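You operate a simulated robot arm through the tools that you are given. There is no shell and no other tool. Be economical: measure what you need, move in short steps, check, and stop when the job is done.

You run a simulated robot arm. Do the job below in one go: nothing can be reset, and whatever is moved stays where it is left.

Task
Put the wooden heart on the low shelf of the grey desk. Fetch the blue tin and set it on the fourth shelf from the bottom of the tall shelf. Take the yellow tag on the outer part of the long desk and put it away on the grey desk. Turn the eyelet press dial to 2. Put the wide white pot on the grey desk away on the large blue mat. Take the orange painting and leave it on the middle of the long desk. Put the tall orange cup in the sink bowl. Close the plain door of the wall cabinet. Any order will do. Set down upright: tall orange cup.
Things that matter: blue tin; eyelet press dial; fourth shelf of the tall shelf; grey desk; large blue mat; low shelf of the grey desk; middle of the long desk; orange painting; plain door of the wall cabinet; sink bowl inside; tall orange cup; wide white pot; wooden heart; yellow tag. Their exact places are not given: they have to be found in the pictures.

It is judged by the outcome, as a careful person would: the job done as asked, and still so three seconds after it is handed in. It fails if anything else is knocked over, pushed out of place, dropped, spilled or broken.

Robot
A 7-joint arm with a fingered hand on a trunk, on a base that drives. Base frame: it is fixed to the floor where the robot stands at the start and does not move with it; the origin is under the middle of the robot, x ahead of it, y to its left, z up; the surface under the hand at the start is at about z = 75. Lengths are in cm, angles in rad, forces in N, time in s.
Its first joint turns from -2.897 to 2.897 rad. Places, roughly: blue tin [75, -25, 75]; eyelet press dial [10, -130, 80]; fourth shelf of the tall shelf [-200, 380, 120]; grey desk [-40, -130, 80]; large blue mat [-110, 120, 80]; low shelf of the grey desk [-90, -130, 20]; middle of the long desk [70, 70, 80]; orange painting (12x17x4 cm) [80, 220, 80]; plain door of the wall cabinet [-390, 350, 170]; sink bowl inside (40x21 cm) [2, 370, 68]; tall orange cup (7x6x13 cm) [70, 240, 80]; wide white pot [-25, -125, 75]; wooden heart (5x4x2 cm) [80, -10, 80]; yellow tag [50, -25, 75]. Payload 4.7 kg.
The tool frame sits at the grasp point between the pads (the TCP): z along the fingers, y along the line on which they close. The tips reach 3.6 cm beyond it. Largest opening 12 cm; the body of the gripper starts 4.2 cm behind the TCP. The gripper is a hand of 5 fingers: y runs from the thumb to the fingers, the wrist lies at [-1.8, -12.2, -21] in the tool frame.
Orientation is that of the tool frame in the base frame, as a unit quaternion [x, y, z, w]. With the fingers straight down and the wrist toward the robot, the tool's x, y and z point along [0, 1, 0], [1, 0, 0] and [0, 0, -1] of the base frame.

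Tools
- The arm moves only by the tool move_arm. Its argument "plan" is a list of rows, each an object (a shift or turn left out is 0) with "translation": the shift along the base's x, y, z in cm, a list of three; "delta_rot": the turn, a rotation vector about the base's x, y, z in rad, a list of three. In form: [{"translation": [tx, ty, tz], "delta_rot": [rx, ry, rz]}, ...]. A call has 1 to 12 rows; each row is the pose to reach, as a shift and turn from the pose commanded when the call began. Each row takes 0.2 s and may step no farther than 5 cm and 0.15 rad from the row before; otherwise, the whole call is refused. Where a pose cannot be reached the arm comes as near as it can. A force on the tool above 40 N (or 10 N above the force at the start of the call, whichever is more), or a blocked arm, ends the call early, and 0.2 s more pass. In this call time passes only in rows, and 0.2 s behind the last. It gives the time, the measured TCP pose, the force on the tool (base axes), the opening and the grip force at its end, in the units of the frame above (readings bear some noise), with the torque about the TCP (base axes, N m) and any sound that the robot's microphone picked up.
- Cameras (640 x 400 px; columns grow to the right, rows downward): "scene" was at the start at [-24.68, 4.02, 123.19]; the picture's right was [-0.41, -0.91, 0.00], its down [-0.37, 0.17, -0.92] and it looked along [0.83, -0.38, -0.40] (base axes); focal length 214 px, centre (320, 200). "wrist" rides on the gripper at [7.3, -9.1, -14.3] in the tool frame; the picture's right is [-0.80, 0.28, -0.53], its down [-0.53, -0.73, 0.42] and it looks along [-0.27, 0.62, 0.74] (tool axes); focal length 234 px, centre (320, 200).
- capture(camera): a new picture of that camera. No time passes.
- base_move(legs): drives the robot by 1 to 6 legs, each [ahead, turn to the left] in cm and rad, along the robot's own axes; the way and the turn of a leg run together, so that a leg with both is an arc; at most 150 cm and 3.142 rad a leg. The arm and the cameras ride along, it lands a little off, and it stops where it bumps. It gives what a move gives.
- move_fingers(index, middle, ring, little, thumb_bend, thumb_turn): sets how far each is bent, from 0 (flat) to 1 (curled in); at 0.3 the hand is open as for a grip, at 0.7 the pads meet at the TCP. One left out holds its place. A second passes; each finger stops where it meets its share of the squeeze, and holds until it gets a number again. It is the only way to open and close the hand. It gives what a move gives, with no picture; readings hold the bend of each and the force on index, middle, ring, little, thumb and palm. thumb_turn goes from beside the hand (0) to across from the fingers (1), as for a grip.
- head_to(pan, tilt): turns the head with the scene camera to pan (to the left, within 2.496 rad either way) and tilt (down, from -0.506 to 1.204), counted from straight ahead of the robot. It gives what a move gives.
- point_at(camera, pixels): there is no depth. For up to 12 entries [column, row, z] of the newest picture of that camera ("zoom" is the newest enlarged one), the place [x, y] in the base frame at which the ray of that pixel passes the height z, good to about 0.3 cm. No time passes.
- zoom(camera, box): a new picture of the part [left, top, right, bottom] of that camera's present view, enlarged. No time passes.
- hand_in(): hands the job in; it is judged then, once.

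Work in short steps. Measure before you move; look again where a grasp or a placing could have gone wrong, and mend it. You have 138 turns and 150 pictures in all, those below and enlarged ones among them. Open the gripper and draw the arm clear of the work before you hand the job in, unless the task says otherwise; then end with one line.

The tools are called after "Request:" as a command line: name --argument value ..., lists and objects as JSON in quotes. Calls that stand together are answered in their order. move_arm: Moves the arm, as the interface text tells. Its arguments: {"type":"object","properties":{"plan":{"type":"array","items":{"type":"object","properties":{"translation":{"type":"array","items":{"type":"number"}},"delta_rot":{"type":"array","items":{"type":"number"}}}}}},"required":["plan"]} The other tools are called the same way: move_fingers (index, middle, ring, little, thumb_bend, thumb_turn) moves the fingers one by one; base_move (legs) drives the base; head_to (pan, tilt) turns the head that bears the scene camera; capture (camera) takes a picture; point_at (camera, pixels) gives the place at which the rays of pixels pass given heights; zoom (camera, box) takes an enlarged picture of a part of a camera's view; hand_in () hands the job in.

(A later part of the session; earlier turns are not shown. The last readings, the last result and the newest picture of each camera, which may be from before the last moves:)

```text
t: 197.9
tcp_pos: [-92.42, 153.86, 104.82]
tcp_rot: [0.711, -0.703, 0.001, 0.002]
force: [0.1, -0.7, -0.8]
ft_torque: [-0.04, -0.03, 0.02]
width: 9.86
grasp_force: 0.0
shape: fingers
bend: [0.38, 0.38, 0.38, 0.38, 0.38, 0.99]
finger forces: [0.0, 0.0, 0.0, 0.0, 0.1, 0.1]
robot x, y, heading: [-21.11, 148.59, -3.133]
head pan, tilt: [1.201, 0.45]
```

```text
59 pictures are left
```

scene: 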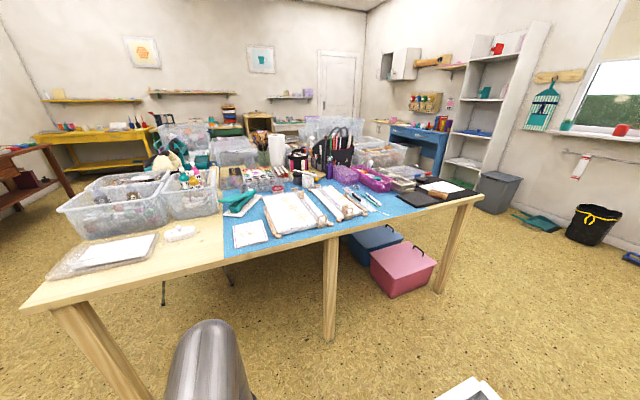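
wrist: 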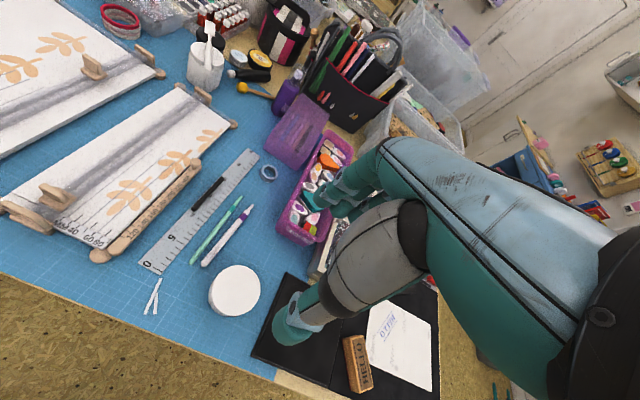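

The pot stands on the mat. Now I go to the far end of the long desk, near (-8,222), facing it.

Request:
base_move --legs '[[0, -1.755], [74, 0], [0, -1.395]]'

Request:
head_to --pan 0.2 --tilt 0.45

Request:
capture --camera "wrist"

Request:
capture --camera "scene"

```text
t: 209.6
tcp_pos: [62.45, 216.02, 104.74]
tcp_rot: [0.703, 0.712, 0.003, 0.0]
force: [0.1, -0.3, 0.2]
ft_torque: [0.0, 0.03, 0.0]
width: 9.86
grasp_force: 0.1
shape: fingers
bend: [0.38, 0.38, 0.38, 0.38, 0.38, 0.99]
finger forces: [0.1, 0.0, 0.1, 0.1, 0.1, 0.0]
robot x, y, heading: [-8.7, 221.4, 0.004]
head pan, tilt: [1.201, 0.45]
```

```text
t: 210.8
tcp_pos: [62.56, 216.16, 104.84]
tcp_rot: [0.702, 0.712, 0.002, -0.001]
force: [-0.4, 0.6, -1.1]
ft_torque: [-0.01, -0.03, -0.02]
width: 9.84
grasp_force: 0.0
shape: fingers
bend: [0.38, 0.38, 0.38, 0.38, 0.38, 0.99]
finger forces: [0.0, 0.0, 0.1, 0.0, 0.0, 0.0]
robot x, y, heading: [-8.56, 221.21, 0.009]
head pan, tilt: [0.201, 0.45]
```

```text
58 pictures are left
```

wrist: 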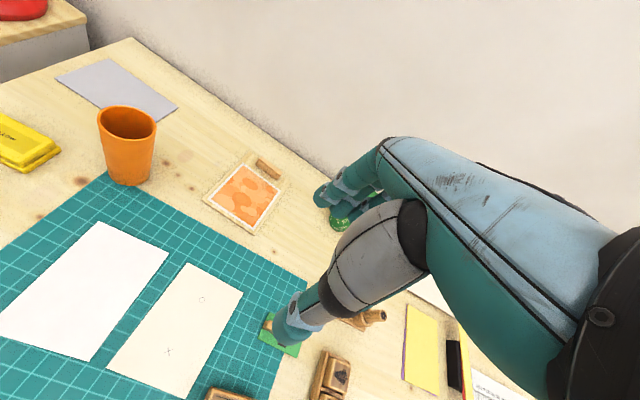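

```text
57 pictures are left
```

scene: 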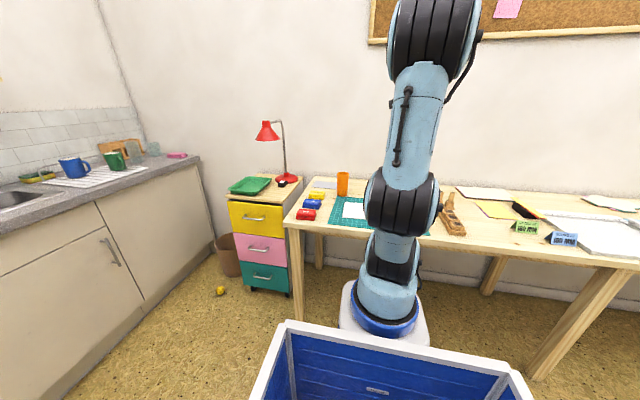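

The orange cup shows at (127,145) and the painting with its handle at (243,195). I measure both.

Request:
point_at --camera "wrist" --pixels '[[130, 180, 75], [127, 122, 88], [100, 120, 88], [155, 124, 88], [240, 195, 76], [205, 198, 75], [250, 230, 75], [283, 195, 75], [240, 162, 75], [262, 163, 79], [277, 175, 79], [268, 172, 77]]'

Request:
zoom --camera "wrist" --box '[80, 90, 300, 240]'

```text
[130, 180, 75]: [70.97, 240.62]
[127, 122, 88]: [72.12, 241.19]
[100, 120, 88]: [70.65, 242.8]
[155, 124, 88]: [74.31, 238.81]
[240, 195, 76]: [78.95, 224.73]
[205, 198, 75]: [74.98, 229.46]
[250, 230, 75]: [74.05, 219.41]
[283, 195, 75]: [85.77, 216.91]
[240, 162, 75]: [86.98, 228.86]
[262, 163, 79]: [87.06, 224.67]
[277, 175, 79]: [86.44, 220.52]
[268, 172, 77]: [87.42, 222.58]
```

```text
2.67 times, centred on (190, 165) of wrist
```

zoom: 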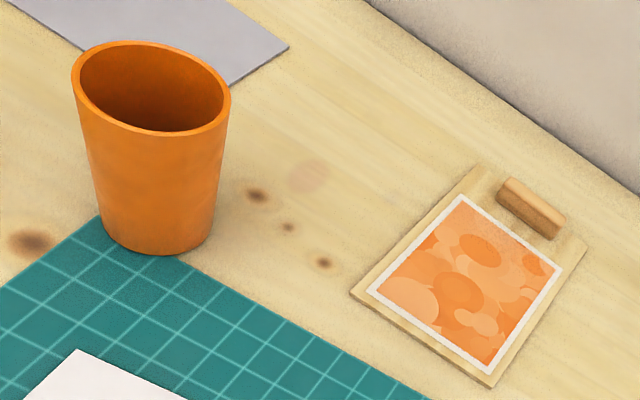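

The cup's centre is about (72,241), rim at z≈88. I open the hand and come down around it.

Request:
move_fingers --index 0.25 --middle 0.25 --ring 0.25 --little 0.25 --thumb_bend 0.25

Request:
move_arm --plan '[{"translation": [1.8, 4.5, 0]}, {"translation": [3.6, 9, 0]}, {"translation": [5.4, 13.5, 0]}, {"translation": [7.2, 18, 0]}, {"translation": [8.8, 22, 0]}, {"translation": [9.7, 25, -2]}]'

Request:
capture --camera "wrist"

```text
t: 211.8
tcp_pos: [62.43, 216.01, 104.84]
tcp_rot: [0.702, 0.712, 0.002, 0.001]
force: [0.9, -0.4, 0.4]
ft_torque: [-0.02, 0.01, 0.0]
width: 13.58
grasp_force: 0.0
shape: fingers
bend: [0.25, 0.25, 0.25, 0.25, 0.25, 0.97]
finger forces: [0.0, 0.1, 0.1, 0.0, 0.0, 0.0]
robot x, y, heading: [-8.73, 221.61, 0.006]
head pan, tilt: [0.201, 0.45]
```

```text
t: 213.2
tcp_pos: [72.3, 241.01, 102.79]
tcp_rot: [0.703, 0.711, 0.001, 0.0]
force: [0.2, -1.0, 0.5]
ft_torque: [-0.01, 0.0, 0.01]
width: 13.6
grasp_force: 0.1
shape: fingers
bend: [0.25, 0.25, 0.25, 0.25, 0.25, 0.97]
finger forces: [0.1, 0.0, 0.0, 0.1, 0.0, 0.1]
robot x, y, heading: [-9.07, 221.38, 0.008]
head pan, tilt: [0.201, 0.45]
```

```text
55 pictures are left
```

wrist: 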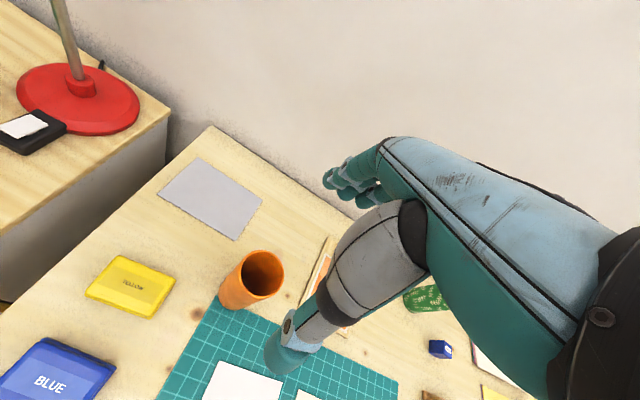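

Request:
point_at --camera "wrist" --pixels '[[262, 275, 88], [240, 268, 88], [283, 275, 88], [233, 308, 75], [262, 253, 88], [262, 297, 88]]'

```text
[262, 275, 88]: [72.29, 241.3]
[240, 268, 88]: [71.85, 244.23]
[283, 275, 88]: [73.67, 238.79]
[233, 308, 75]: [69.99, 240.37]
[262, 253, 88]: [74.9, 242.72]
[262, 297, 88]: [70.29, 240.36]
```

The rim centre is (72.5,241.4). I descend and close.

Request:
move_arm --plan '[{"translation": [0.1, 0.3, -5]}, {"translation": [0.1, 0.3, -10]}, {"translation": [0.1, 0.3, -14]}, {"translation": [0.1, 0.3, -17]}, {"translation": [0.1, 0.3, -18.3]}]'

Request:
move_fingers --index 0.62 --middle 0.62 --ring 0.6 --little 0.6 --thumb_bend 0.6

Request:
capture --camera "wrist"

```text
t: 214.4
tcp_pos: [72.09, 241.27, 84.5]
tcp_rot: [0.703, 0.712, 0.002, 0.001]
force: [-0.3, -1.0, 0.3]
ft_torque: [0.01, 0.01, -0.06]
width: 13.6
grasp_force: 0.0
shape: fingers
bend: [0.25, 0.25, 0.25, 0.25, 0.25, 0.97]
finger forces: [0.0, 0.1, 0.0, 0.1, 0.0, 0.1]
robot x, y, heading: [-8.53, 221.01, 0.012]
head pan, tilt: [0.201, 0.45]
```

```text
t: 215.4
tcp_pos: [72.16, 241.26, 84.46]
tcp_rot: [0.702, 0.712, 0.003, -0.001]
force: [-0.3, 0.6, -0.4]
ft_torque: [0.0, -0.01, -0.02]
width: 5.42
grasp_force: 12.1
shape: fingers
bend: [0.55, 0.57, 0.6, 0.6, 0.53, 1.0]
finger forces: [6.7, 4.6, 0.0, 0.0, 12.1, 0.0]
robot x, y, heading: [-8.8, 221.52, 0.01]
head pan, tilt: [0.201, 0.45]
```

```text
54 pictures are left
```

wrist: 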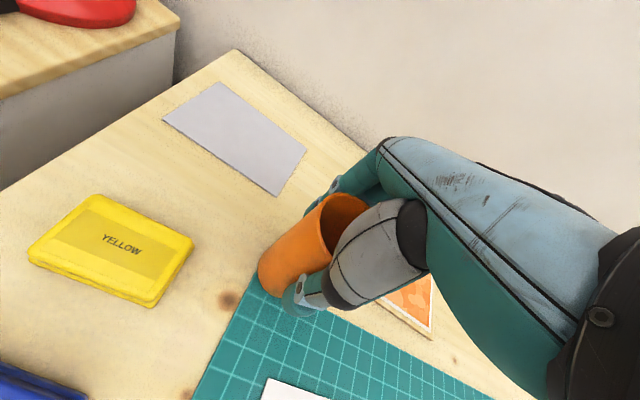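

Held at 12 N; I squeeze slightly more and lift high.

Request:
move_fingers --index 0.65 --middle 0.66 --thumb_bend 0.62

Request:
move_arm --plan '[{"translation": [0, 0, 2]}, {"translation": [0, 0, 6]}, {"translation": [0, 0, 10]}, {"translation": [0, 0, 14]}, {"translation": [0, 0, 18]}, {"translation": [-3, 0, 22]}, {"translation": [-6, -1, 25]}, {"translation": [-9, -2, 27]}, {"translation": [-12, -4, 28]}]'

Request:
head_to --pan 1.3 --tilt 0.3

Request:
capture --camera "scene"

```text
t: 216.4
tcp_pos: [72.1, 241.39, 84.41]
tcp_rot: [0.702, 0.712, 0.002, 0.0]
force: [-0.5, 0.8, 0.7]
ft_torque: [0.01, 0.01, -0.02]
width: 5.38
grasp_force: 15.1
shape: fingers
bend: [0.56, 0.59, 0.6, 0.6, 0.53, 1.0]
finger forces: [8.1, 6.9, 0.0, 0.1, 15.8, 0.0]
robot x, y, heading: [-8.59, 221.3, 0.006]
head pan, tilt: [0.201, 0.45]
```

```text
t: 218.4
tcp_pos: [60.09, 237.5, 112.22]
tcp_rot: [0.703, 0.711, 0.002, 0.0]
force: [0.6, -0.6, -1.7]
ft_torque: [-0.03, 0.04, -0.03]
width: 5.36
grasp_force: 15.6
shape: fingers
bend: [0.56, 0.59, 0.6, 0.6, 0.53, 1.0]
finger forces: [8.1, 6.8, 0.0, 0.1, 15.6, 0.0]
robot x, y, heading: [-8.53, 221.49, 0.01]
head pan, tilt: [0.201, 0.45]
```

```text
t: 219.8
tcp_pos: [60.16, 237.61, 112.36]
tcp_rot: [0.702, 0.712, 0.002, 0.001]
force: [-0.5, 0.6, 0.1]
ft_torque: [-0.01, -0.03, -0.02]
width: 5.34
grasp_force: 15.5
shape: fingers
bend: [0.56, 0.59, 0.6, 0.6, 0.53, 1.0]
finger forces: [8.0, 6.8, 0.0, 0.0, 15.6, 0.0]
robot x, y, heading: [-8.67, 221.52, 0.008]
head pan, tilt: [1.3, 0.3]
```

```text
53 pictures are left
```

scene: 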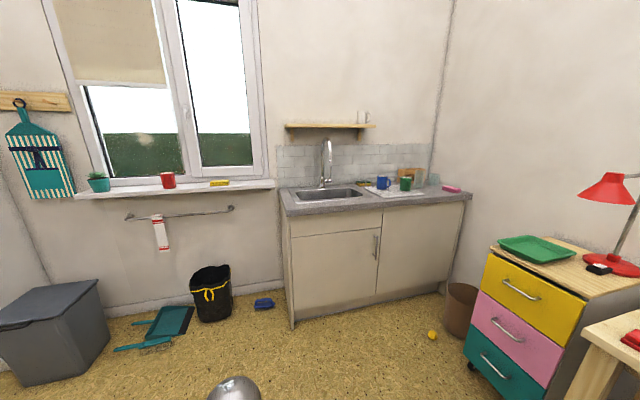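

Request:
zoom --camera "scene" --box '[265, 125, 425, 225]'

Request:
point_at --camera "scene" --pixels '[[325, 194, 88], [295, 196, 88], [365, 192, 88], [290, 214, 88], [380, 207, 88], [326, 187, 88], [325, 202, 88], [295, 328, 0], [445, 290, 0], [470, 200, 88]]'

```text
4.00 times, centred on (345, 175) of scene
```

zoom: 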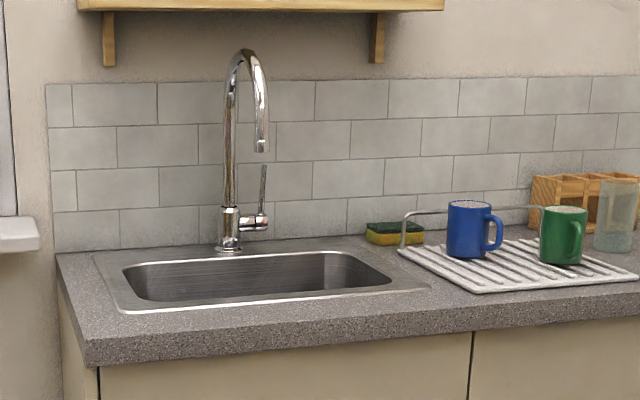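

```text
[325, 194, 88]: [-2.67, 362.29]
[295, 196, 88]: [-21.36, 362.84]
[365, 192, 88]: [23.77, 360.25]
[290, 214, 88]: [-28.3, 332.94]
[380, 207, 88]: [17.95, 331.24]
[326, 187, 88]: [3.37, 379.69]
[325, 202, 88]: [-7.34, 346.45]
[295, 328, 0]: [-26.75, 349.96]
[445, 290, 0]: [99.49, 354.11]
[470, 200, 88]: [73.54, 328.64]
```

The bowl is around x -18..22, y 360–381, with the tap spout at its middle back. I'll set the cup down at the left side near (-12,368). I turn and drive to about (-9,290).

Request:
base_move --legs '[[0, 1.563], [68, 0]]'

Request:
capture --camera "wrist"

```text
t: 227.2
tcp_pos: [-21.64, 357.27, 112.34]
tcp_rot: [0.007, 1.0, 0.002, -0.002]
force: [0.0, 0.1, -0.6]
ft_torque: [-0.04, -0.04, -0.04]
width: 5.3
grasp_force: 14.1
shape: fingers
bend: [0.56, 0.6, 0.6, 0.6, 0.53, 1.0]
finger forces: [7.7, 6.5, 0.0, 0.0, 14.7, 0.0]
robot x, y, heading: [-7.0, 288.15, 1.547]
head pan, tilt: [1.3, 0.3]
```

```text
51 pictures are left
```

wrist: 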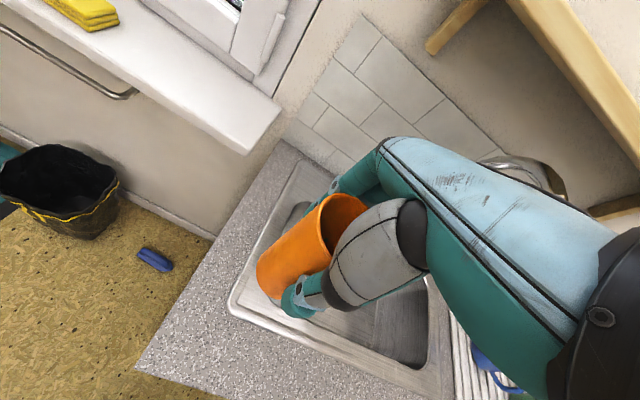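

Request:
point_at --camera "wrist" --pixels '[[135, 368, 82], [232, 305, 82], [262, 300, 82], [420, 362, 82], [300, 205, 82], [415, 392, 82], [555, 180, 110], [500, 160, 115]]'

Request:
zoom --camera "wrist" --box '[220, 140, 580, 400]'

```text
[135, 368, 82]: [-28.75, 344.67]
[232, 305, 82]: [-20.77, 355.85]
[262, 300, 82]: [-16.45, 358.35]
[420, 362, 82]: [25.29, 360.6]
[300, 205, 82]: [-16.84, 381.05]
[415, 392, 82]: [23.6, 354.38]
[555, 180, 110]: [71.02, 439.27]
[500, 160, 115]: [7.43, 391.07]
```

```text
1.54 times, centred on (400, 270) of wrist
```

zoom: 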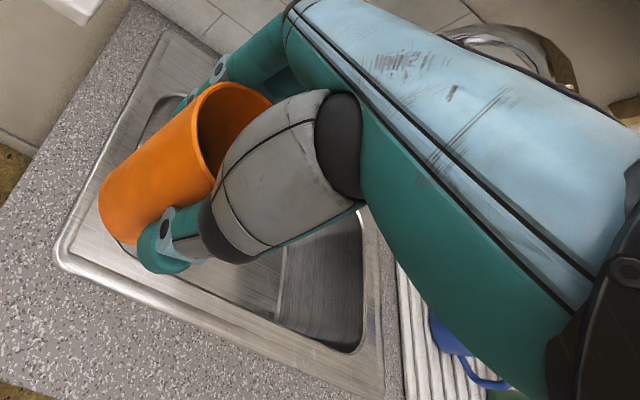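

The bowl's inside spans x -16.5..24, y 358.5–381. I bring the cup over (-10.5,369.5) and lower into the bowl.

Request:
move_arm --plan '[{"translation": [3, 3.2, 0]}, {"translation": [6, 6.4, 0]}, {"translation": [9, 9.6, 0]}, {"translation": [11.1, 12.2, -2]}, {"translation": [11.1, 12.2, -7]}, {"translation": [11.1, 12.2, -12]}, {"translation": [11.1, 12.2, -17]}, {"translation": [11.1, 12.2, -21]}]'

Request:
capture --camera "wrist"

Request:
head_to --pan 0.25 --tilt 0.35

Request:
capture --camera "scene"

```text
t: 229.0
tcp_pos: [-10.71, 369.26, 91.52]
tcp_rot: [0.007, 1.0, 0.003, -0.001]
force: [0.2, -0.4, 0.2]
ft_torque: [0.01, -0.03, -0.01]
width: 5.3
grasp_force: 15.0
shape: fingers
bend: [0.56, 0.6, 0.6, 0.6, 0.53, 1.0]
finger forces: [7.6, 6.7, 0.0, 0.0, 14.6, 0.0]
robot x, y, heading: [-7.4, 288.1, 1.554]
head pan, tilt: [1.3, 0.3]
```

```text
49 pictures are left
```

wrist: 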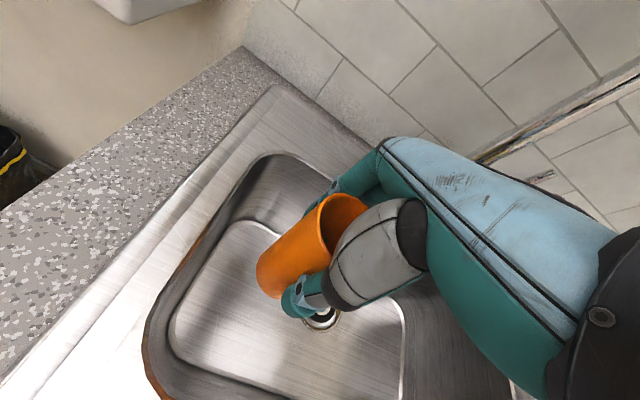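

```text
t: 230.3
tcp_pos: [-10.59, 369.39, 91.5]
tcp_rot: [0.007, 1.0, 0.002, -0.001]
force: [-0.7, 0.3, -1.1]
ft_torque: [0.01, -0.02, 0.0]
width: 5.31
grasp_force: 14.8
shape: fingers
bend: [0.56, 0.6, 0.6, 0.6, 0.53, 1.0]
finger forces: [7.7, 6.7, 0.0, 0.1, 14.5, 0.1]
robot x, y, heading: [-7.17, 288.25, 1.553]
head pan, tilt: [0.25, 0.351]
```

```text
48 pictures are left
```

scene: 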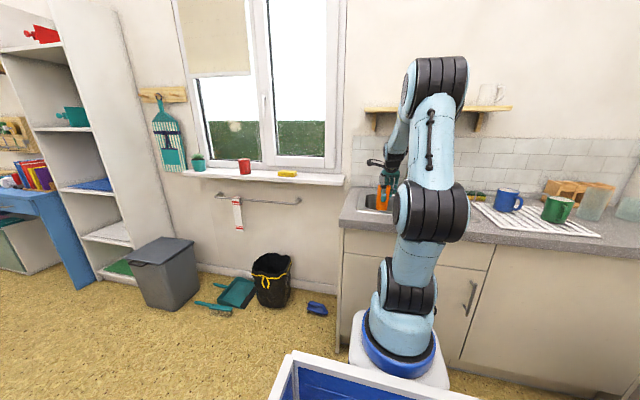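

Request:
point_at --camera "wrist" --pixels '[[205, 275, 68], [240, 222, 68], [180, 340, 68], [322, 318, 68], [400, 310, 68]]'

```text
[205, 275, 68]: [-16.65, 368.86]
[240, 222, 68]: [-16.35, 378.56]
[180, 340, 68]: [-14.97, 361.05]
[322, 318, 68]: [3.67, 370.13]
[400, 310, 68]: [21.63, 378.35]
```

The cup is above the flat bottom. I lower it to the floor of the bowl.

Request:
move_arm --plan '[{"translation": [0, 0, -4]}, {"translation": [0, 0, -8]}, {"translation": [0, 0, -11]}, {"translation": [0, 0, -12.5]}, {"translation": [0, 0, -13.2]}, {"translation": [0, 0, -13.8]}, {"translation": [0, 0, -14.4]}, {"translation": [0, 0, -15]}]'

```text
t: 232.1
tcp_pos: [-10.43, 369.52, 76.38]
tcp_rot: [0.007, 1.0, 0.001, -0.002]
force: [0.1, -0.7, 11.5]
ft_torque: [0.19, 0.02, 0.0]
width: 4.79
grasp_force: 13.7
shape: fingers
bend: [0.58, 0.63, 0.6, 0.6, 0.56, 1.0]
finger forces: [9.2, 3.9, 0.2, 0.1, 14.6, 0.1]
robot x, y, heading: [-7.66, 288.14, 1.552]
head pan, tilt: [0.25, 0.351]
```

Contact is made (11 N). I release and lift out slowly.

Request:
move_fingers --index 0.4 --middle 0.4 --ring 0.4 --little 0.4 --thumb_bend 0.4

Request:
move_arm --plan '[{"translation": [0, 0, 3]}, {"translation": [0, 0, 7]}, {"translation": [0, 0, 12]}, {"translation": [0, 0, 17]}, {"translation": [0, 0, 22]}, {"translation": [0, 0, 27]}, {"translation": [-1, -3, 31]}, {"translation": [-2, -7, 34]}]'

Request:
capture --camera "wrist"

```text
t: 233.1
tcp_pos: [-10.6, 369.54, 76.33]
tcp_rot: [0.007, 1.0, 0.002, -0.001]
force: [0.0, -0.8, 0.4]
ft_torque: [-0.01, -0.02, 0.02]
width: 9.24
grasp_force: 0.1
shape: fingers
bend: [0.4, 0.4, 0.4, 0.4, 0.4, 0.99]
finger forces: [0.0, 0.0, 0.0, 0.0, 0.2, 0.0]
robot x, y, heading: [-7.33, 288.2, 1.552]
head pan, tilt: [0.25, 0.351]
```

```text
refused: row 7 steps farther than a row can; nothing moved
```

```text
47 pictures are left
```

wrist: 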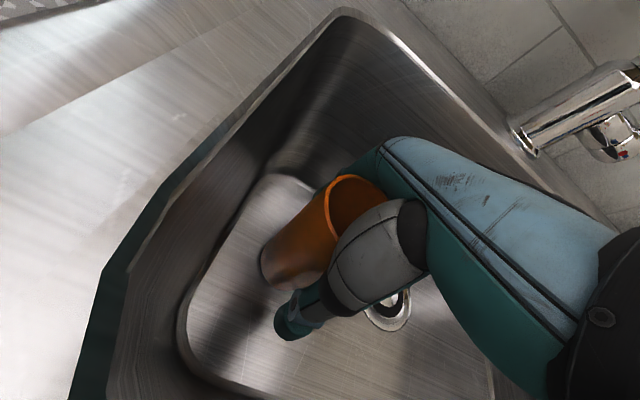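

The cup stands free. I lift straight up, retracing the path.

Request:
move_arm --plan '[{"translation": [0, 0, 3]}, {"translation": [0, 0, 7]}, {"translation": [0, 0, 11.5]}, {"translation": [0, 0, 16]}, {"translation": [0, 0, 20.5]}, {"translation": [0, 0, 25]}, {"translation": [-1, -3, 28]}, {"translation": [-2, -7, 30]}, {"translation": [-2, -11, 31]}]'

Request:
capture --camera "wrist"

```text
t: 235.1
tcp_pos: [-12.58, 358.55, 107.22]
tcp_rot: [0.007, 1.0, 0.001, -0.002]
force: [0.7, 0.5, -1.6]
ft_torque: [-0.05, 0.06, 0.03]
width: 9.27
grasp_force: 0.0
shape: fingers
bend: [0.4, 0.4, 0.4, 0.4, 0.4, 0.99]
finger forces: [0.1, 0.0, 0.0, 0.1, 0.0, 0.0]
robot x, y, heading: [-6.98, 288.66, 1.552]
head pan, tilt: [0.25, 0.351]
```

```text
46 pictures are left
```

wrist: 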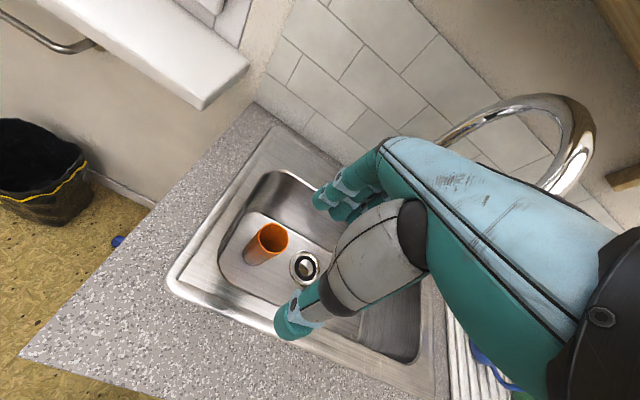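

The cup stands upright in the sink. Next the painting: I back away from the sink and return to the long desk near (0,217).

Request:
base_move --legs '[[-71, 0], [0, -1.55], [8, 0]]'

Request:
move_fingers --index 0.4 --middle 0.4 --ring 0.4 --little 0.4 --thumb_bend 0.4

Request:
capture --camera "wrist"

```text
t: 243.5
tcp_pos: [69.39, 221.18, 107.38]
tcp_rot: [0.714, 0.7, 0.002, 0.0]
force: [0.1, 0.2, -0.8]
ft_torque: [-0.02, -0.01, 0.0]
width: 9.27
grasp_force: 0.1
shape: fingers
bend: [0.4, 0.4, 0.4, 0.4, 0.4, 0.99]
finger forces: [0.0, 0.1, 0.1, 0.1, 0.1, 0.1]
robot x, y, heading: [-1.22, 216.23, -0.023]
head pan, tilt: [0.25, 0.351]
```

```text
t: 244.5
tcp_pos: [69.49, 221.11, 107.3]
tcp_rot: [0.714, 0.7, 0.002, -0.001]
force: [0.7, 0.2, 0.6]
ft_torque: [-0.02, 0.03, -0.02]
width: 9.26
grasp_force: 0.0
shape: fingers
bend: [0.4, 0.4, 0.4, 0.4, 0.4, 0.99]
finger forces: [0.0, 0.0, 0.0, 0.1, 0.0, 0.0]
robot x, y, heading: [-0.71, 216.0, -0.027]
head pan, tilt: [0.25, 0.351]
```

```text
45 pictures are left
```

wrist: 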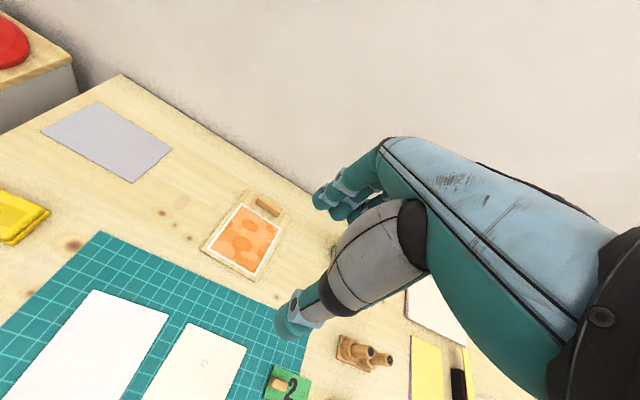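

I move the hand over the handle, seen at (268,206).

Request:
move_arm --plan '[{"translation": [4.5, 0.4, -1]}, {"translation": [9, 0.8, -3]}, {"translation": [13.2, 1.1, -5]}, {"translation": [16.5, 1.4, -8]}, {"translation": [16.5, 1.4, -12]}]'

Request:
zoom --camera "wrist" --box '[190, 210, 350, 330]'

```text
t: 245.7
tcp_pos: [86.29, 222.57, 95.29]
tcp_rot: [0.714, 0.7, 0.003, 0.0]
force: [-0.7, -0.6, 0.8]
ft_torque: [0.01, -0.06, 0.01]
width: 9.28
grasp_force: 0.1
shape: fingers
bend: [0.4, 0.4, 0.4, 0.4, 0.4, 0.99]
finger forces: [0.1, 0.0, 0.1, 0.1, 0.0, 0.1]
robot x, y, heading: [-0.93, 216.28, -0.024]
head pan, tilt: [0.25, 0.351]
```

```text
3.33 times, centred on (270, 270) of wrist
```

zoom: 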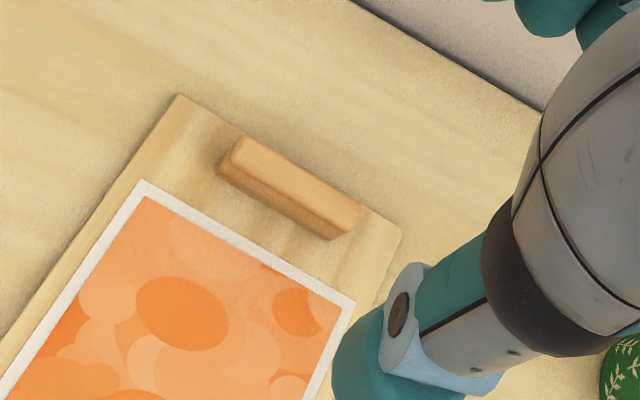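

Request:
point_at --camera "zoom" --pixels '[[243, 137, 79], [362, 205, 79], [232, 152, 79], [345, 222, 79], [218, 172, 76.5], [334, 238, 76.5], [180, 95, 76], [403, 231, 76], [2, 352, 76]]'

```text
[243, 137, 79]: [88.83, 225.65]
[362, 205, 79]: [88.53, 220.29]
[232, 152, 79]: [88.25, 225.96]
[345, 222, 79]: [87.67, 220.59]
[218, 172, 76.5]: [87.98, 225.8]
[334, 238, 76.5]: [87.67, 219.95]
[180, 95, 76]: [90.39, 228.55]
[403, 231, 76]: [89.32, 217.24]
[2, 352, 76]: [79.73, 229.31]
```

The handle centre is (88.2,223.1), a bar along y on a thin board. I descend and pinch it.

Request:
move_arm --plan '[{"translation": [1.9, 0.5, -4], "delta_rot": [0, 0, 0.05]}, {"translation": [1.9, 0.5, -8], "delta_rot": [0, 0, 0.05]}, {"translation": [1.9, 0.5, -12], "delta_rot": [0, 0, 0.05]}, {"translation": [1.9, 0.5, -15.2], "delta_rot": [0, 0, 0.05]}]'

Request:
move_fingers --index 0.76 --middle 0.76 --ring 0.74 --little 0.6 --thumb_bend 0.72

Request:
zoom --camera "wrist" --box '[190, 170, 430, 350]'

```text
t: 246.7
tcp_pos: [88.12, 223.28, 80.11]
tcp_rot: [0.696, 0.718, 0.003, 0.0]
force: [0.7, -0.1, 1.5]
ft_torque: [-0.01, 0.01, -0.01]
width: 9.26
grasp_force: 0.1
shape: fingers
bend: [0.4, 0.4, 0.4, 0.4, 0.4, 0.99]
finger forces: [0.0, 0.1, 0.1, 0.1, 0.1, 0.0]
robot x, y, heading: [-0.93, 216.22, -0.022]
head pan, tilt: [0.25, 0.351]
```

```text
t: 247.7
tcp_pos: [88.0, 223.24, 80.15]
tcp_rot: [0.696, 0.718, 0.003, 0.0]
force: [1.1, 0.0, 0.6]
ft_torque: [-0.02, 0.25, 0.05]
width: 1.38
grasp_force: 14.6
shape: fingers
bend: [0.74, 0.74, 0.74, 0.6, 0.65, 1.0]
finger forces: [8.0, 5.7, 1.5, 0.0, 14.7, 0.0]
robot x, y, heading: [-0.5, 216.19, -0.025]
head pan, tilt: [0.25, 0.351]
```

```text
2.22 times, centred on (310, 260) of wrist
```

zoom: 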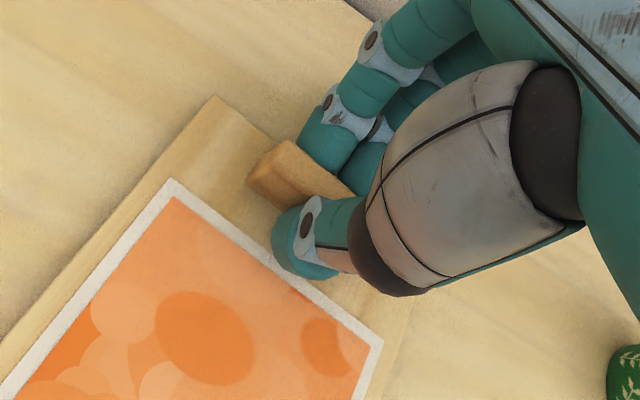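

Three fingers and thumb hold the bar at 15 N. I lift and check.

Request:
move_arm --plan '[{"translation": [0, 0, 1.5]}, {"translation": [0, 0, 4]}, {"translation": [0, 0, 7]}, {"translation": [-1, 0, 11]}, {"translation": [-4, 0, 14.5]}, {"translation": [-7, 0, 18]}, {"translation": [-10, 0, 21.5]}, {"translation": [-13, 0, 25]}]'

Request:
capture --camera "wrist"

```text
t: 249.5
tcp_pos: [74.94, 223.07, 104.97]
tcp_rot: [0.696, 0.718, 0.001, -0.001]
force: [0.5, 0.2, -2.7]
ft_torque: [0.03, -0.03, -0.01]
width: 1.31
grasp_force: 14.5
shape: fingers
bend: [0.75, 0.75, 0.74, 0.6, 0.64, 1.0]
finger forces: [6.8, 7.0, 0.1, 0.0, 14.1, 0.0]
robot x, y, heading: [-0.79, 215.97, -0.024]
head pan, tilt: [0.25, 0.351]
```

```text
42 pictures are left
```

wrist: 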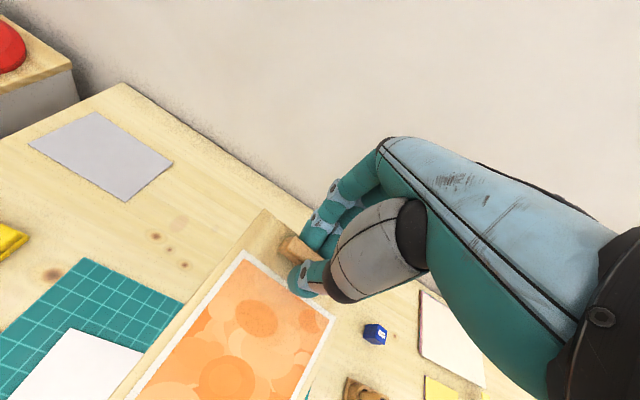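

The painting is held level. I drive back south to about (-2,75) and face the middle of the long desk.

Request:
base_move --legs '[[0, -1.547], [140, 0], [0, 1.57]]'

Request:
head_to --pan 0.3 --tilt 0.5

Request:
capture --camera "wrist"

Request:
capture --camera "scene"

```text
t: 264.0
tcp_pos: [73.67, 87.82, 105.01]
tcp_rot: [0.686, 0.728, 0.002, 0.0]
force: [0.4, -0.1, -1.2]
ft_torque: [0.0, -0.05, -0.01]
width: 1.27
grasp_force: 12.6
shape: fingers
bend: [0.75, 0.75, 0.74, 0.6, 0.64, 1.0]
finger forces: [6.3, 6.0, 0.0, 0.0, 12.7, 0.0]
robot x, y, heading: [-1.98, 78.99, 0.007]
head pan, tilt: [0.25, 0.351]
```

```text
t: 264.7
tcp_pos: [73.73, 88.0, 105.15]
tcp_rot: [0.686, 0.728, 0.002, -0.001]
force: [0.2, -0.7, -0.7]
ft_torque: [0.04, -0.06, -0.05]
width: 1.26
grasp_force: 12.9
shape: fingers
bend: [0.75, 0.75, 0.74, 0.6, 0.64, 1.0]
finger forces: [6.3, 6.0, 0.0, 0.1, 12.6, 0.1]
robot x, y, heading: [-1.65, 78.97, 0.004]
head pan, tilt: [0.3, 0.499]
```

```text
41 pictures are left
```

wrist: 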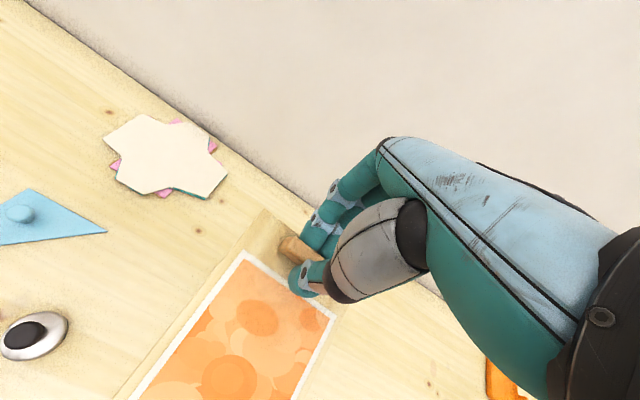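

```text
40 pictures are left
```

scene: 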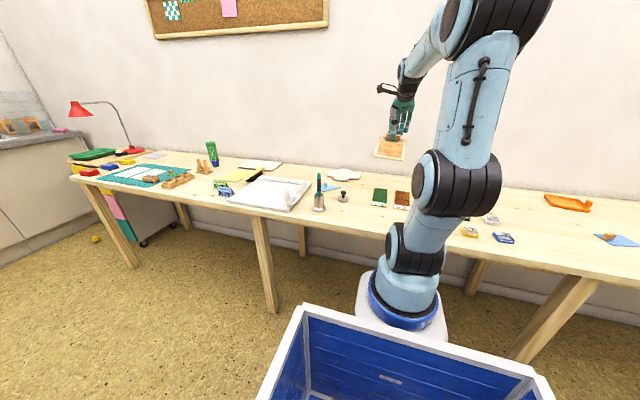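

Request:
point_at --camera "scene" --pixels '[[380, 198, 75], [402, 206, 75], [402, 192, 75], [492, 219, 75], [470, 232, 75], [504, 238, 75], [570, 203, 75], [610, 240, 75], [340, 175, 75], [525, 190, 75], [343, 197, 75], [540, 240, 75]]'

Request:
zoom --camera "scene" --box '[320, 150, 640, 270]'

```text
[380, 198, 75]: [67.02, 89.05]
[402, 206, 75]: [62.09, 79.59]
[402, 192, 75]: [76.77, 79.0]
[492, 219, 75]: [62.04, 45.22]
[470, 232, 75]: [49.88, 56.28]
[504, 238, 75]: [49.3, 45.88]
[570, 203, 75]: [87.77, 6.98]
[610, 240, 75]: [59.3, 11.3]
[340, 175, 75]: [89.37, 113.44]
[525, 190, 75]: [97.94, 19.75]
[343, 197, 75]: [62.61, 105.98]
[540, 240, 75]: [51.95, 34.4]
```

```text
2.00 times, centred on (480, 210) of scene
```

zoom: 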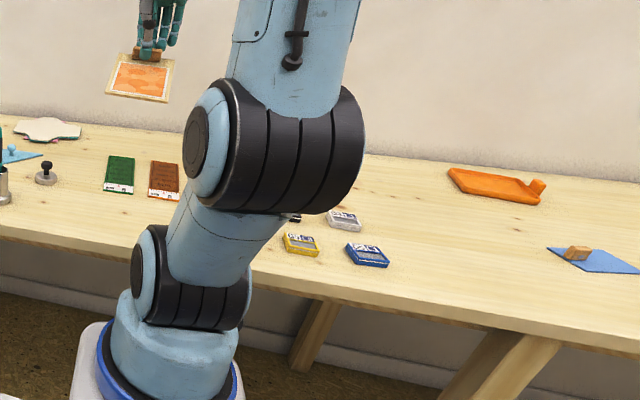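

There is free space behind the calculators and beside the brown card, around (80,65). I move over it and look from above.

Request:
move_arm --plan '[{"translation": [1.5, -4, 0]}, {"translation": [3, -8, 0]}, {"translation": [4.5, -12, 0]}, {"translation": [6, -16, 0]}, {"translation": [8, -19.5, 0]}, {"translation": [10, -22.5, -2]}, {"translation": [11.5, -23, -6]}]'

Request:
capture --camera "wrist"

```text
t: 266.3
tcp_pos: [84.9, 65.0, 99.4]
tcp_rot: [0.686, 0.728, 0.002, 0.002]
force: [-0.5, 0.8, 0.8]
ft_torque: [-0.02, -0.07, -0.02]
width: 1.26
grasp_force: 12.1
shape: fingers
bend: [0.75, 0.75, 0.74, 0.6, 0.64, 1.0]
finger forces: [6.7, 5.6, 0.1, 0.0, 12.7, 0.0]
robot x, y, heading: [-1.41, 78.44, 0.011]
head pan, tilt: [0.3, 0.499]
```

```text
38 pictures are left
```

wrist: 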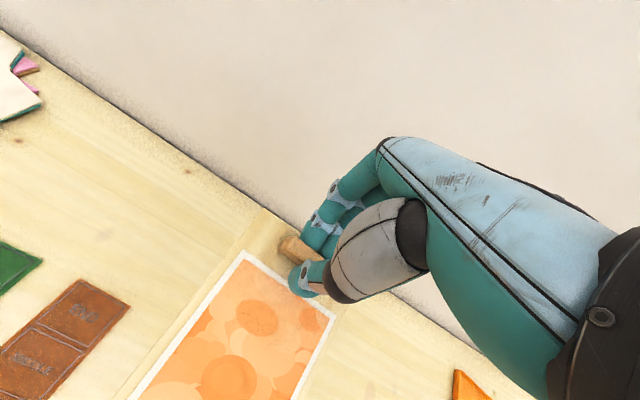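

Request:
point_at --camera "wrist" --pixels '[[130, 306, 75], [60, 385, 75], [262, 208, 95.5], [130, 398, 95.5], [300, 398, 95.5], [455, 372, 75]]'

```text
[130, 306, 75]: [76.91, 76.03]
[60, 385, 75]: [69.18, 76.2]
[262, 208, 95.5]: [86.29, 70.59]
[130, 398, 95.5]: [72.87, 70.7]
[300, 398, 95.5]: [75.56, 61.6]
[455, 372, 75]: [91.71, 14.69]
```

The panel's edge (y 70.7) clears the brown card (y 76). I shift 2.4 cm toward the wall to clear the calculators and lower.

Request:
move_arm --plan '[{"translation": [1.2, 0, -3]}, {"translation": [2.4, 0, -7]}, {"translation": [2.4, 0, -11]}, {"translation": [2.4, 0, -15]}, {"translation": [2.4, 0, -17.5]}, {"translation": [2.4, 0, -18.6]}, {"translation": [2.4, 0, -19.2]}]'

Request:
capture --camera "wrist"

```text
t: 267.9
tcp_pos: [87.38, 64.91, 79.97]
tcp_rot: [0.686, 0.728, 0.001, 0.001]
force: [-0.3, 0.0, 2.4]
ft_torque: [0.0, 0.27, 0.04]
width: 1.29
grasp_force: 13.9
shape: fingers
bend: [0.75, 0.75, 0.74, 0.6, 0.64, 1.0]
finger forces: [7.4, 5.5, 1.5, 0.0, 13.9, 0.1]
robot x, y, heading: [-1.92, 78.44, 0.001]
head pan, tilt: [0.3, 0.499]
```

```text
37 pictures are left
```

wrist: 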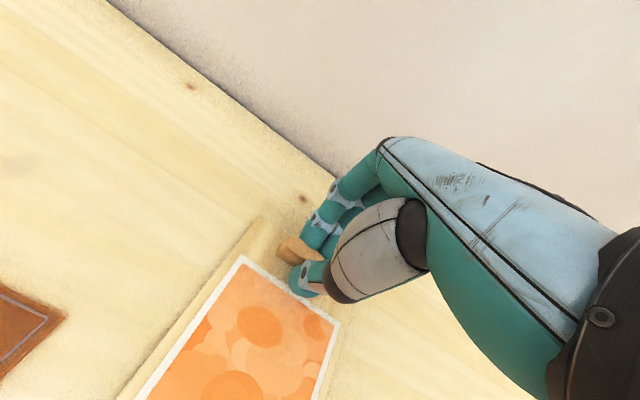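

It lies flat on the desk (contact 2–4 N). I open the fingers, lift and check the surroundings.

Request:
move_fingers --index 0.5 --middle 0.5 --ring 0.5 --little 0.5 --thumb_bend 0.5

Request:
move_arm --plan '[{"translation": [0, 0, 3]}, {"translation": [0, 0, 7]}, {"translation": [0, 0, 11.5]}, {"translation": [-1, 0, 16]}, {"translation": [-4, 0, 19.5]}, {"translation": [-8, 0, 22]}, {"translation": [-12, 0, 24]}, {"translation": [-16, 0, 25]}]'

Request:
capture --camera "wrist"

```text
t: 268.9
tcp_pos: [87.37, 64.9, 80.07]
tcp_rot: [0.686, 0.728, 0.003, 0.0]
force: [-0.1, 0.0, 0.5]
ft_torque: [-0.03, 0.0, 0.0]
width: 6.26
grasp_force: 0.1
shape: fingers
bend: [0.5, 0.5, 0.5, 0.5, 0.5, 1.0]
finger forces: [0.0, 0.0, 0.0, 0.0, 0.0, 0.0]
robot x, y, heading: [-2.11, 78.66, 0.005]
head pan, tilt: [0.3, 0.499]
```

```text
t: 270.7
tcp_pos: [71.65, 65.09, 104.83]
tcp_rot: [0.686, 0.728, 0.002, -0.001]
force: [0.1, -0.6, -0.5]
ft_torque: [0.03, 0.01, 0.05]
width: 6.25
grasp_force: 0.0
shape: fingers
bend: [0.5, 0.5, 0.5, 0.5, 0.5, 1.0]
finger forces: [0.0, 0.0, 0.1, 0.0, 0.0, 0.1]
robot x, y, heading: [-1.54, 78.5, 0.001]
head pan, tilt: [0.3, 0.499]
```

```text
36 pictures are left
```

wrist: 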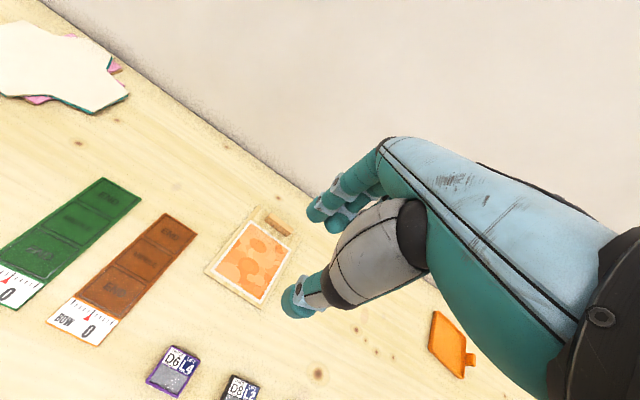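

The painting lies at the middle of the long desk. Now the tin: I drive to about (-1,-10) facing the desk.

Request:
base_move --legs '[[0, -1.57], [88, 0], [0, 1.57]]'

Request:
move_fingers --index 0.25 --middle 0.25 --ring 0.25 --little 0.25 --thumb_bend 0.25

Request:
capture --camera "wrist"

```text
t: 283.1
tcp_pos: [70.3, -23.89, 104.84]
tcp_rot: [0.69, 0.724, 0.002, -0.001]
force: [-0.2, -0.7, 0.2]
ft_torque: [0.03, 0.02, 0.02]
width: 6.26
grasp_force: 0.2
shape: fingers
bend: [0.5, 0.5, 0.5, 0.5, 0.5, 1.0]
finger forces: [0.0, 0.0, 0.0, 0.0, 0.0, 0.0]
robot x, y, heading: [-2.81, -9.09, -0.004]
head pan, tilt: [0.3, 0.499]
```

```text
t: 284.1
tcp_pos: [70.32, -23.8, 104.95]
tcp_rot: [0.689, 0.724, 0.003, 0.0]
force: [0.3, 0.4, 0.1]
ft_torque: [-0.02, -0.02, 0.0]
width: 13.6
grasp_force: 0.0
shape: fingers
bend: [0.25, 0.25, 0.25, 0.25, 0.25, 0.97]
finger forces: [0.1, 0.1, 0.0, 0.1, 0.0, 0.1]
robot x, y, heading: [-3.13, -9.2, -0.005]
head pan, tilt: [0.3, 0.499]
```

```text
35 pictures are left
```

wrist: 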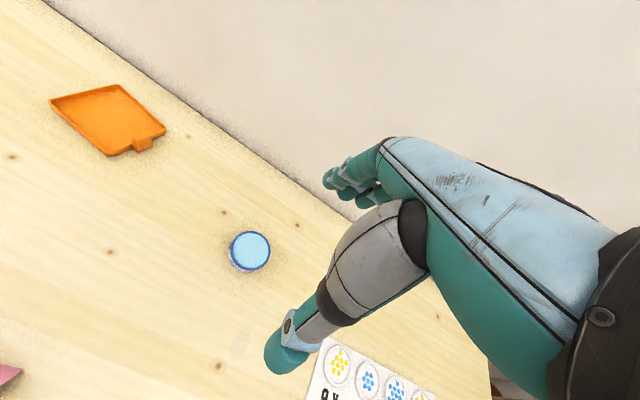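

Request:
point_at --camera "wrist" --pixels '[[250, 249, 78], [229, 247, 78], [271, 252, 78], [251, 231, 78], [244, 271, 75]]'

```text
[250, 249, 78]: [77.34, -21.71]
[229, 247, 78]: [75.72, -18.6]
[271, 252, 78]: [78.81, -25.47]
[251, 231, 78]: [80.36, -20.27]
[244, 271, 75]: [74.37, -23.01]
```

The tin is centred near (77.2,-22.2), about 7 cm wide. I descend around it.

Request:
move_arm --plan '[{"translation": [3.4, 0.8, -3]}, {"translation": [6.7, 1.6, -6]}, {"translation": [6.7, 1.6, -11]}, {"translation": [6.7, 1.6, -16]}, {"translation": [6.7, 1.6, -20.5]}, {"translation": [6.7, 1.6, -23.5]}, {"translation": [6.7, 1.6, -25.3]}]'

Request:
capture --camera "wrist"

```text
t: 285.7
tcp_pos: [77.0, -22.0, 79.8]
tcp_rot: [0.689, 0.725, 0.002, 0.001]
force: [0.2, -0.5, 1.2]
ft_torque: [-0.02, 0.0, 0.01]
width: 13.61
grasp_force: 0.0
shape: fingers
bend: [0.25, 0.25, 0.25, 0.25, 0.25, 0.97]
finger forces: [0.0, 0.0, 0.1, 0.0, 0.0, 0.0]
robot x, y, heading: [-2.93, -9.22, -0.006]
head pan, tilt: [0.3, 0.499]
```

```text
34 pictures are left
```

wrist: 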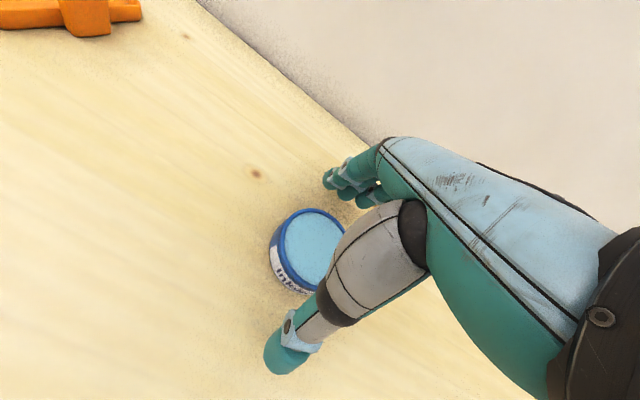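

Request:
move_arm --plan '[{"translation": [0, 0, -0.4]}]'

Request:
move_fingers --index 0.6 --middle 0.6 --ring 0.6 --little 0.6 --thumb_bend 0.6

Request:
move_arm --plan '[{"translation": [0, 0, 2]}, {"translation": [0, 0, 5]}, {"translation": [0, 0, 9]}, {"translation": [-2, 0, 13]}, {"translation": [-4, 0, 17]}, {"translation": [-6, 0, 21]}, {"translation": [-8, 0, 25]}, {"translation": [-10, 0, 29]}]'

Request:
capture --camera "wrist"

```text
t: 286.1
tcp_pos: [77.06, -22.14, 79.48]
tcp_rot: [0.69, 0.724, 0.003, 0.0]
force: [-0.1, -0.7, 0.3]
ft_torque: [0.02, 0.01, -0.01]
width: 13.6
grasp_force: 0.0
shape: fingers
bend: [0.25, 0.25, 0.25, 0.25, 0.25, 0.97]
finger forces: [0.0, 0.1, 0.0, 0.0, 0.0, 0.0]
robot x, y, heading: [-3.25, -9.35, -0.007]
head pan, tilt: [0.3, 0.499]
```

```text
t: 287.1
tcp_pos: [77.02, -22.14, 79.44]
tcp_rot: [0.69, 0.724, 0.003, 0.0]
force: [0.1, -0.7, 2.9]
ft_torque: [-0.06, -0.2, -0.01]
width: 6.85
grasp_force: 15.9
shape: fingers
bend: [0.51, 0.53, 0.59, 0.6, 0.48, 1.0]
finger forces: [7.5, 7.6, 0.7, 0.0, 16.0, 0.0]
robot x, y, heading: [-2.46, -8.97, -0.008]
head pan, tilt: [0.3, 0.499]
```

```text
t: 288.9
tcp_pos: [67.24, -22.25, 108.26]
tcp_rot: [0.69, 0.724, 0.003, -0.001]
force: [-0.1, -0.4, -4.0]
ft_torque: [0.05, 0.05, 0.02]
width: 6.83
grasp_force: 15.7
shape: fingers
bend: [0.51, 0.54, 0.59, 0.6, 0.48, 1.0]
finger forces: [7.5, 7.3, 0.6, 0.0, 15.6, 0.1]
robot x, y, heading: [-3.48, -8.95, -0.009]
head pan, tilt: [0.3, 0.499]
```

```text
33 pictures are left
```

wrist: 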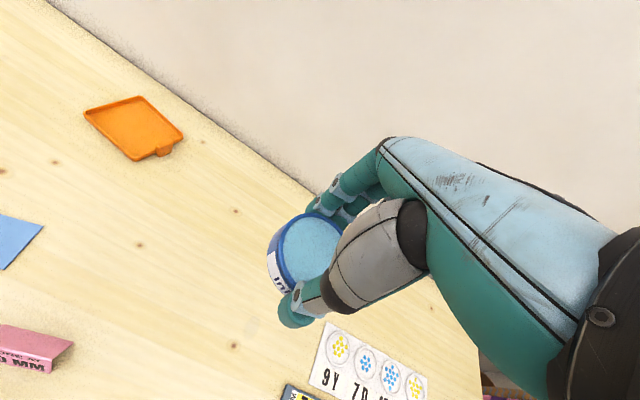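

The tin is held (16 N). I drive north along the aisle, then west past the table's end toward the tall shelf.

Request:
base_move --legs '[[0, 1.6], [140, 0], [138, 0], [0, 1.55], [110, 0]]'

Request:
head_to --pan -0.9 --tilt 0.15

Request:
capture --camera "scene"

```text
t: 315.2
tcp_pos: [-187.46, 283.96, 108.26]
tcp_rot: [0.718, -0.696, 0.0, 0.003]
force: [-0.3, 0.7, -3.3]
ft_torque: [0.0, 0.01, 0.01]
width: 6.72
grasp_force: 14.9
shape: fingers
bend: [0.51, 0.54, 0.59, 0.6, 0.49, 1.0]
finger forces: [7.3, 6.8, 0.5, 0.1, 14.4, 0.0]
robot x, y, heading: [-117.75, 269.85, 3.117]
head pan, tilt: [0.3, 0.499]
```

```text
t: 316.6
tcp_pos: [-187.55, 283.92, 108.38]
tcp_rot: [0.718, -0.696, 0.001, 0.002]
force: [0.5, 0.0, -2.2]
ft_torque: [-0.01, 0.01, -0.03]
width: 6.73
grasp_force: 14.4
shape: fingers
bend: [0.51, 0.54, 0.59, 0.6, 0.49, 1.0]
finger forces: [7.3, 6.8, 0.5, 0.0, 14.5, 0.0]
robot x, y, heading: [-117.68, 269.76, 3.12]
head pan, tilt: [-0.901, 0.15]
```

```text
32 pictures are left
```

scene: 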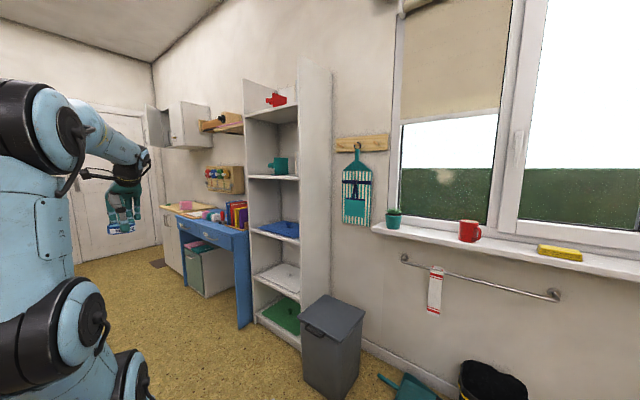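

Request:
zoom --camera "scene" --box '[220, 70, 360, 270]'

Request:
point_at --camera "scene" --pixels '[[250, 179, 117], [299, 181, 117], [250, 233, 82], [300, 243, 82], [250, 115, 155], [299, 107, 155], [258, 322, 8], [300, 349, 0], [305, 387, 0], [357, 368, 0], [240, 328, 0]]'

```text
2.00 times, centred on (290, 170) of scene
```

zoom: 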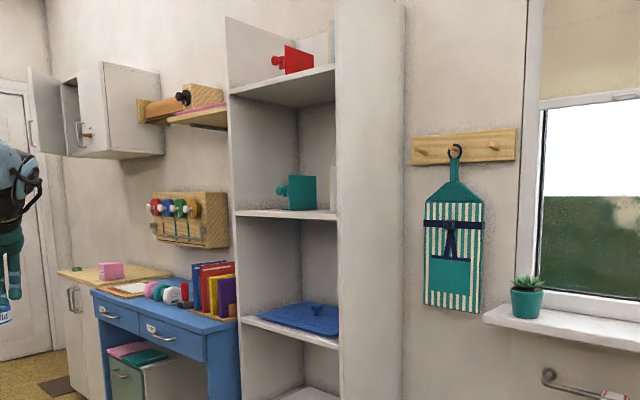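

```text
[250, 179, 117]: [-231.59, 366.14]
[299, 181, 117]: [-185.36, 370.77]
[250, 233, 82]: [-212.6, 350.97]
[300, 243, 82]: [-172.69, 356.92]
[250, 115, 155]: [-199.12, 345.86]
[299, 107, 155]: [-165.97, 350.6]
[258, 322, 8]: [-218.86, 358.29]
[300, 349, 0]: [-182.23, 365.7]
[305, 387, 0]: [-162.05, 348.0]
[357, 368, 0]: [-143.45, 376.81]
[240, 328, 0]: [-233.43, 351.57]
```

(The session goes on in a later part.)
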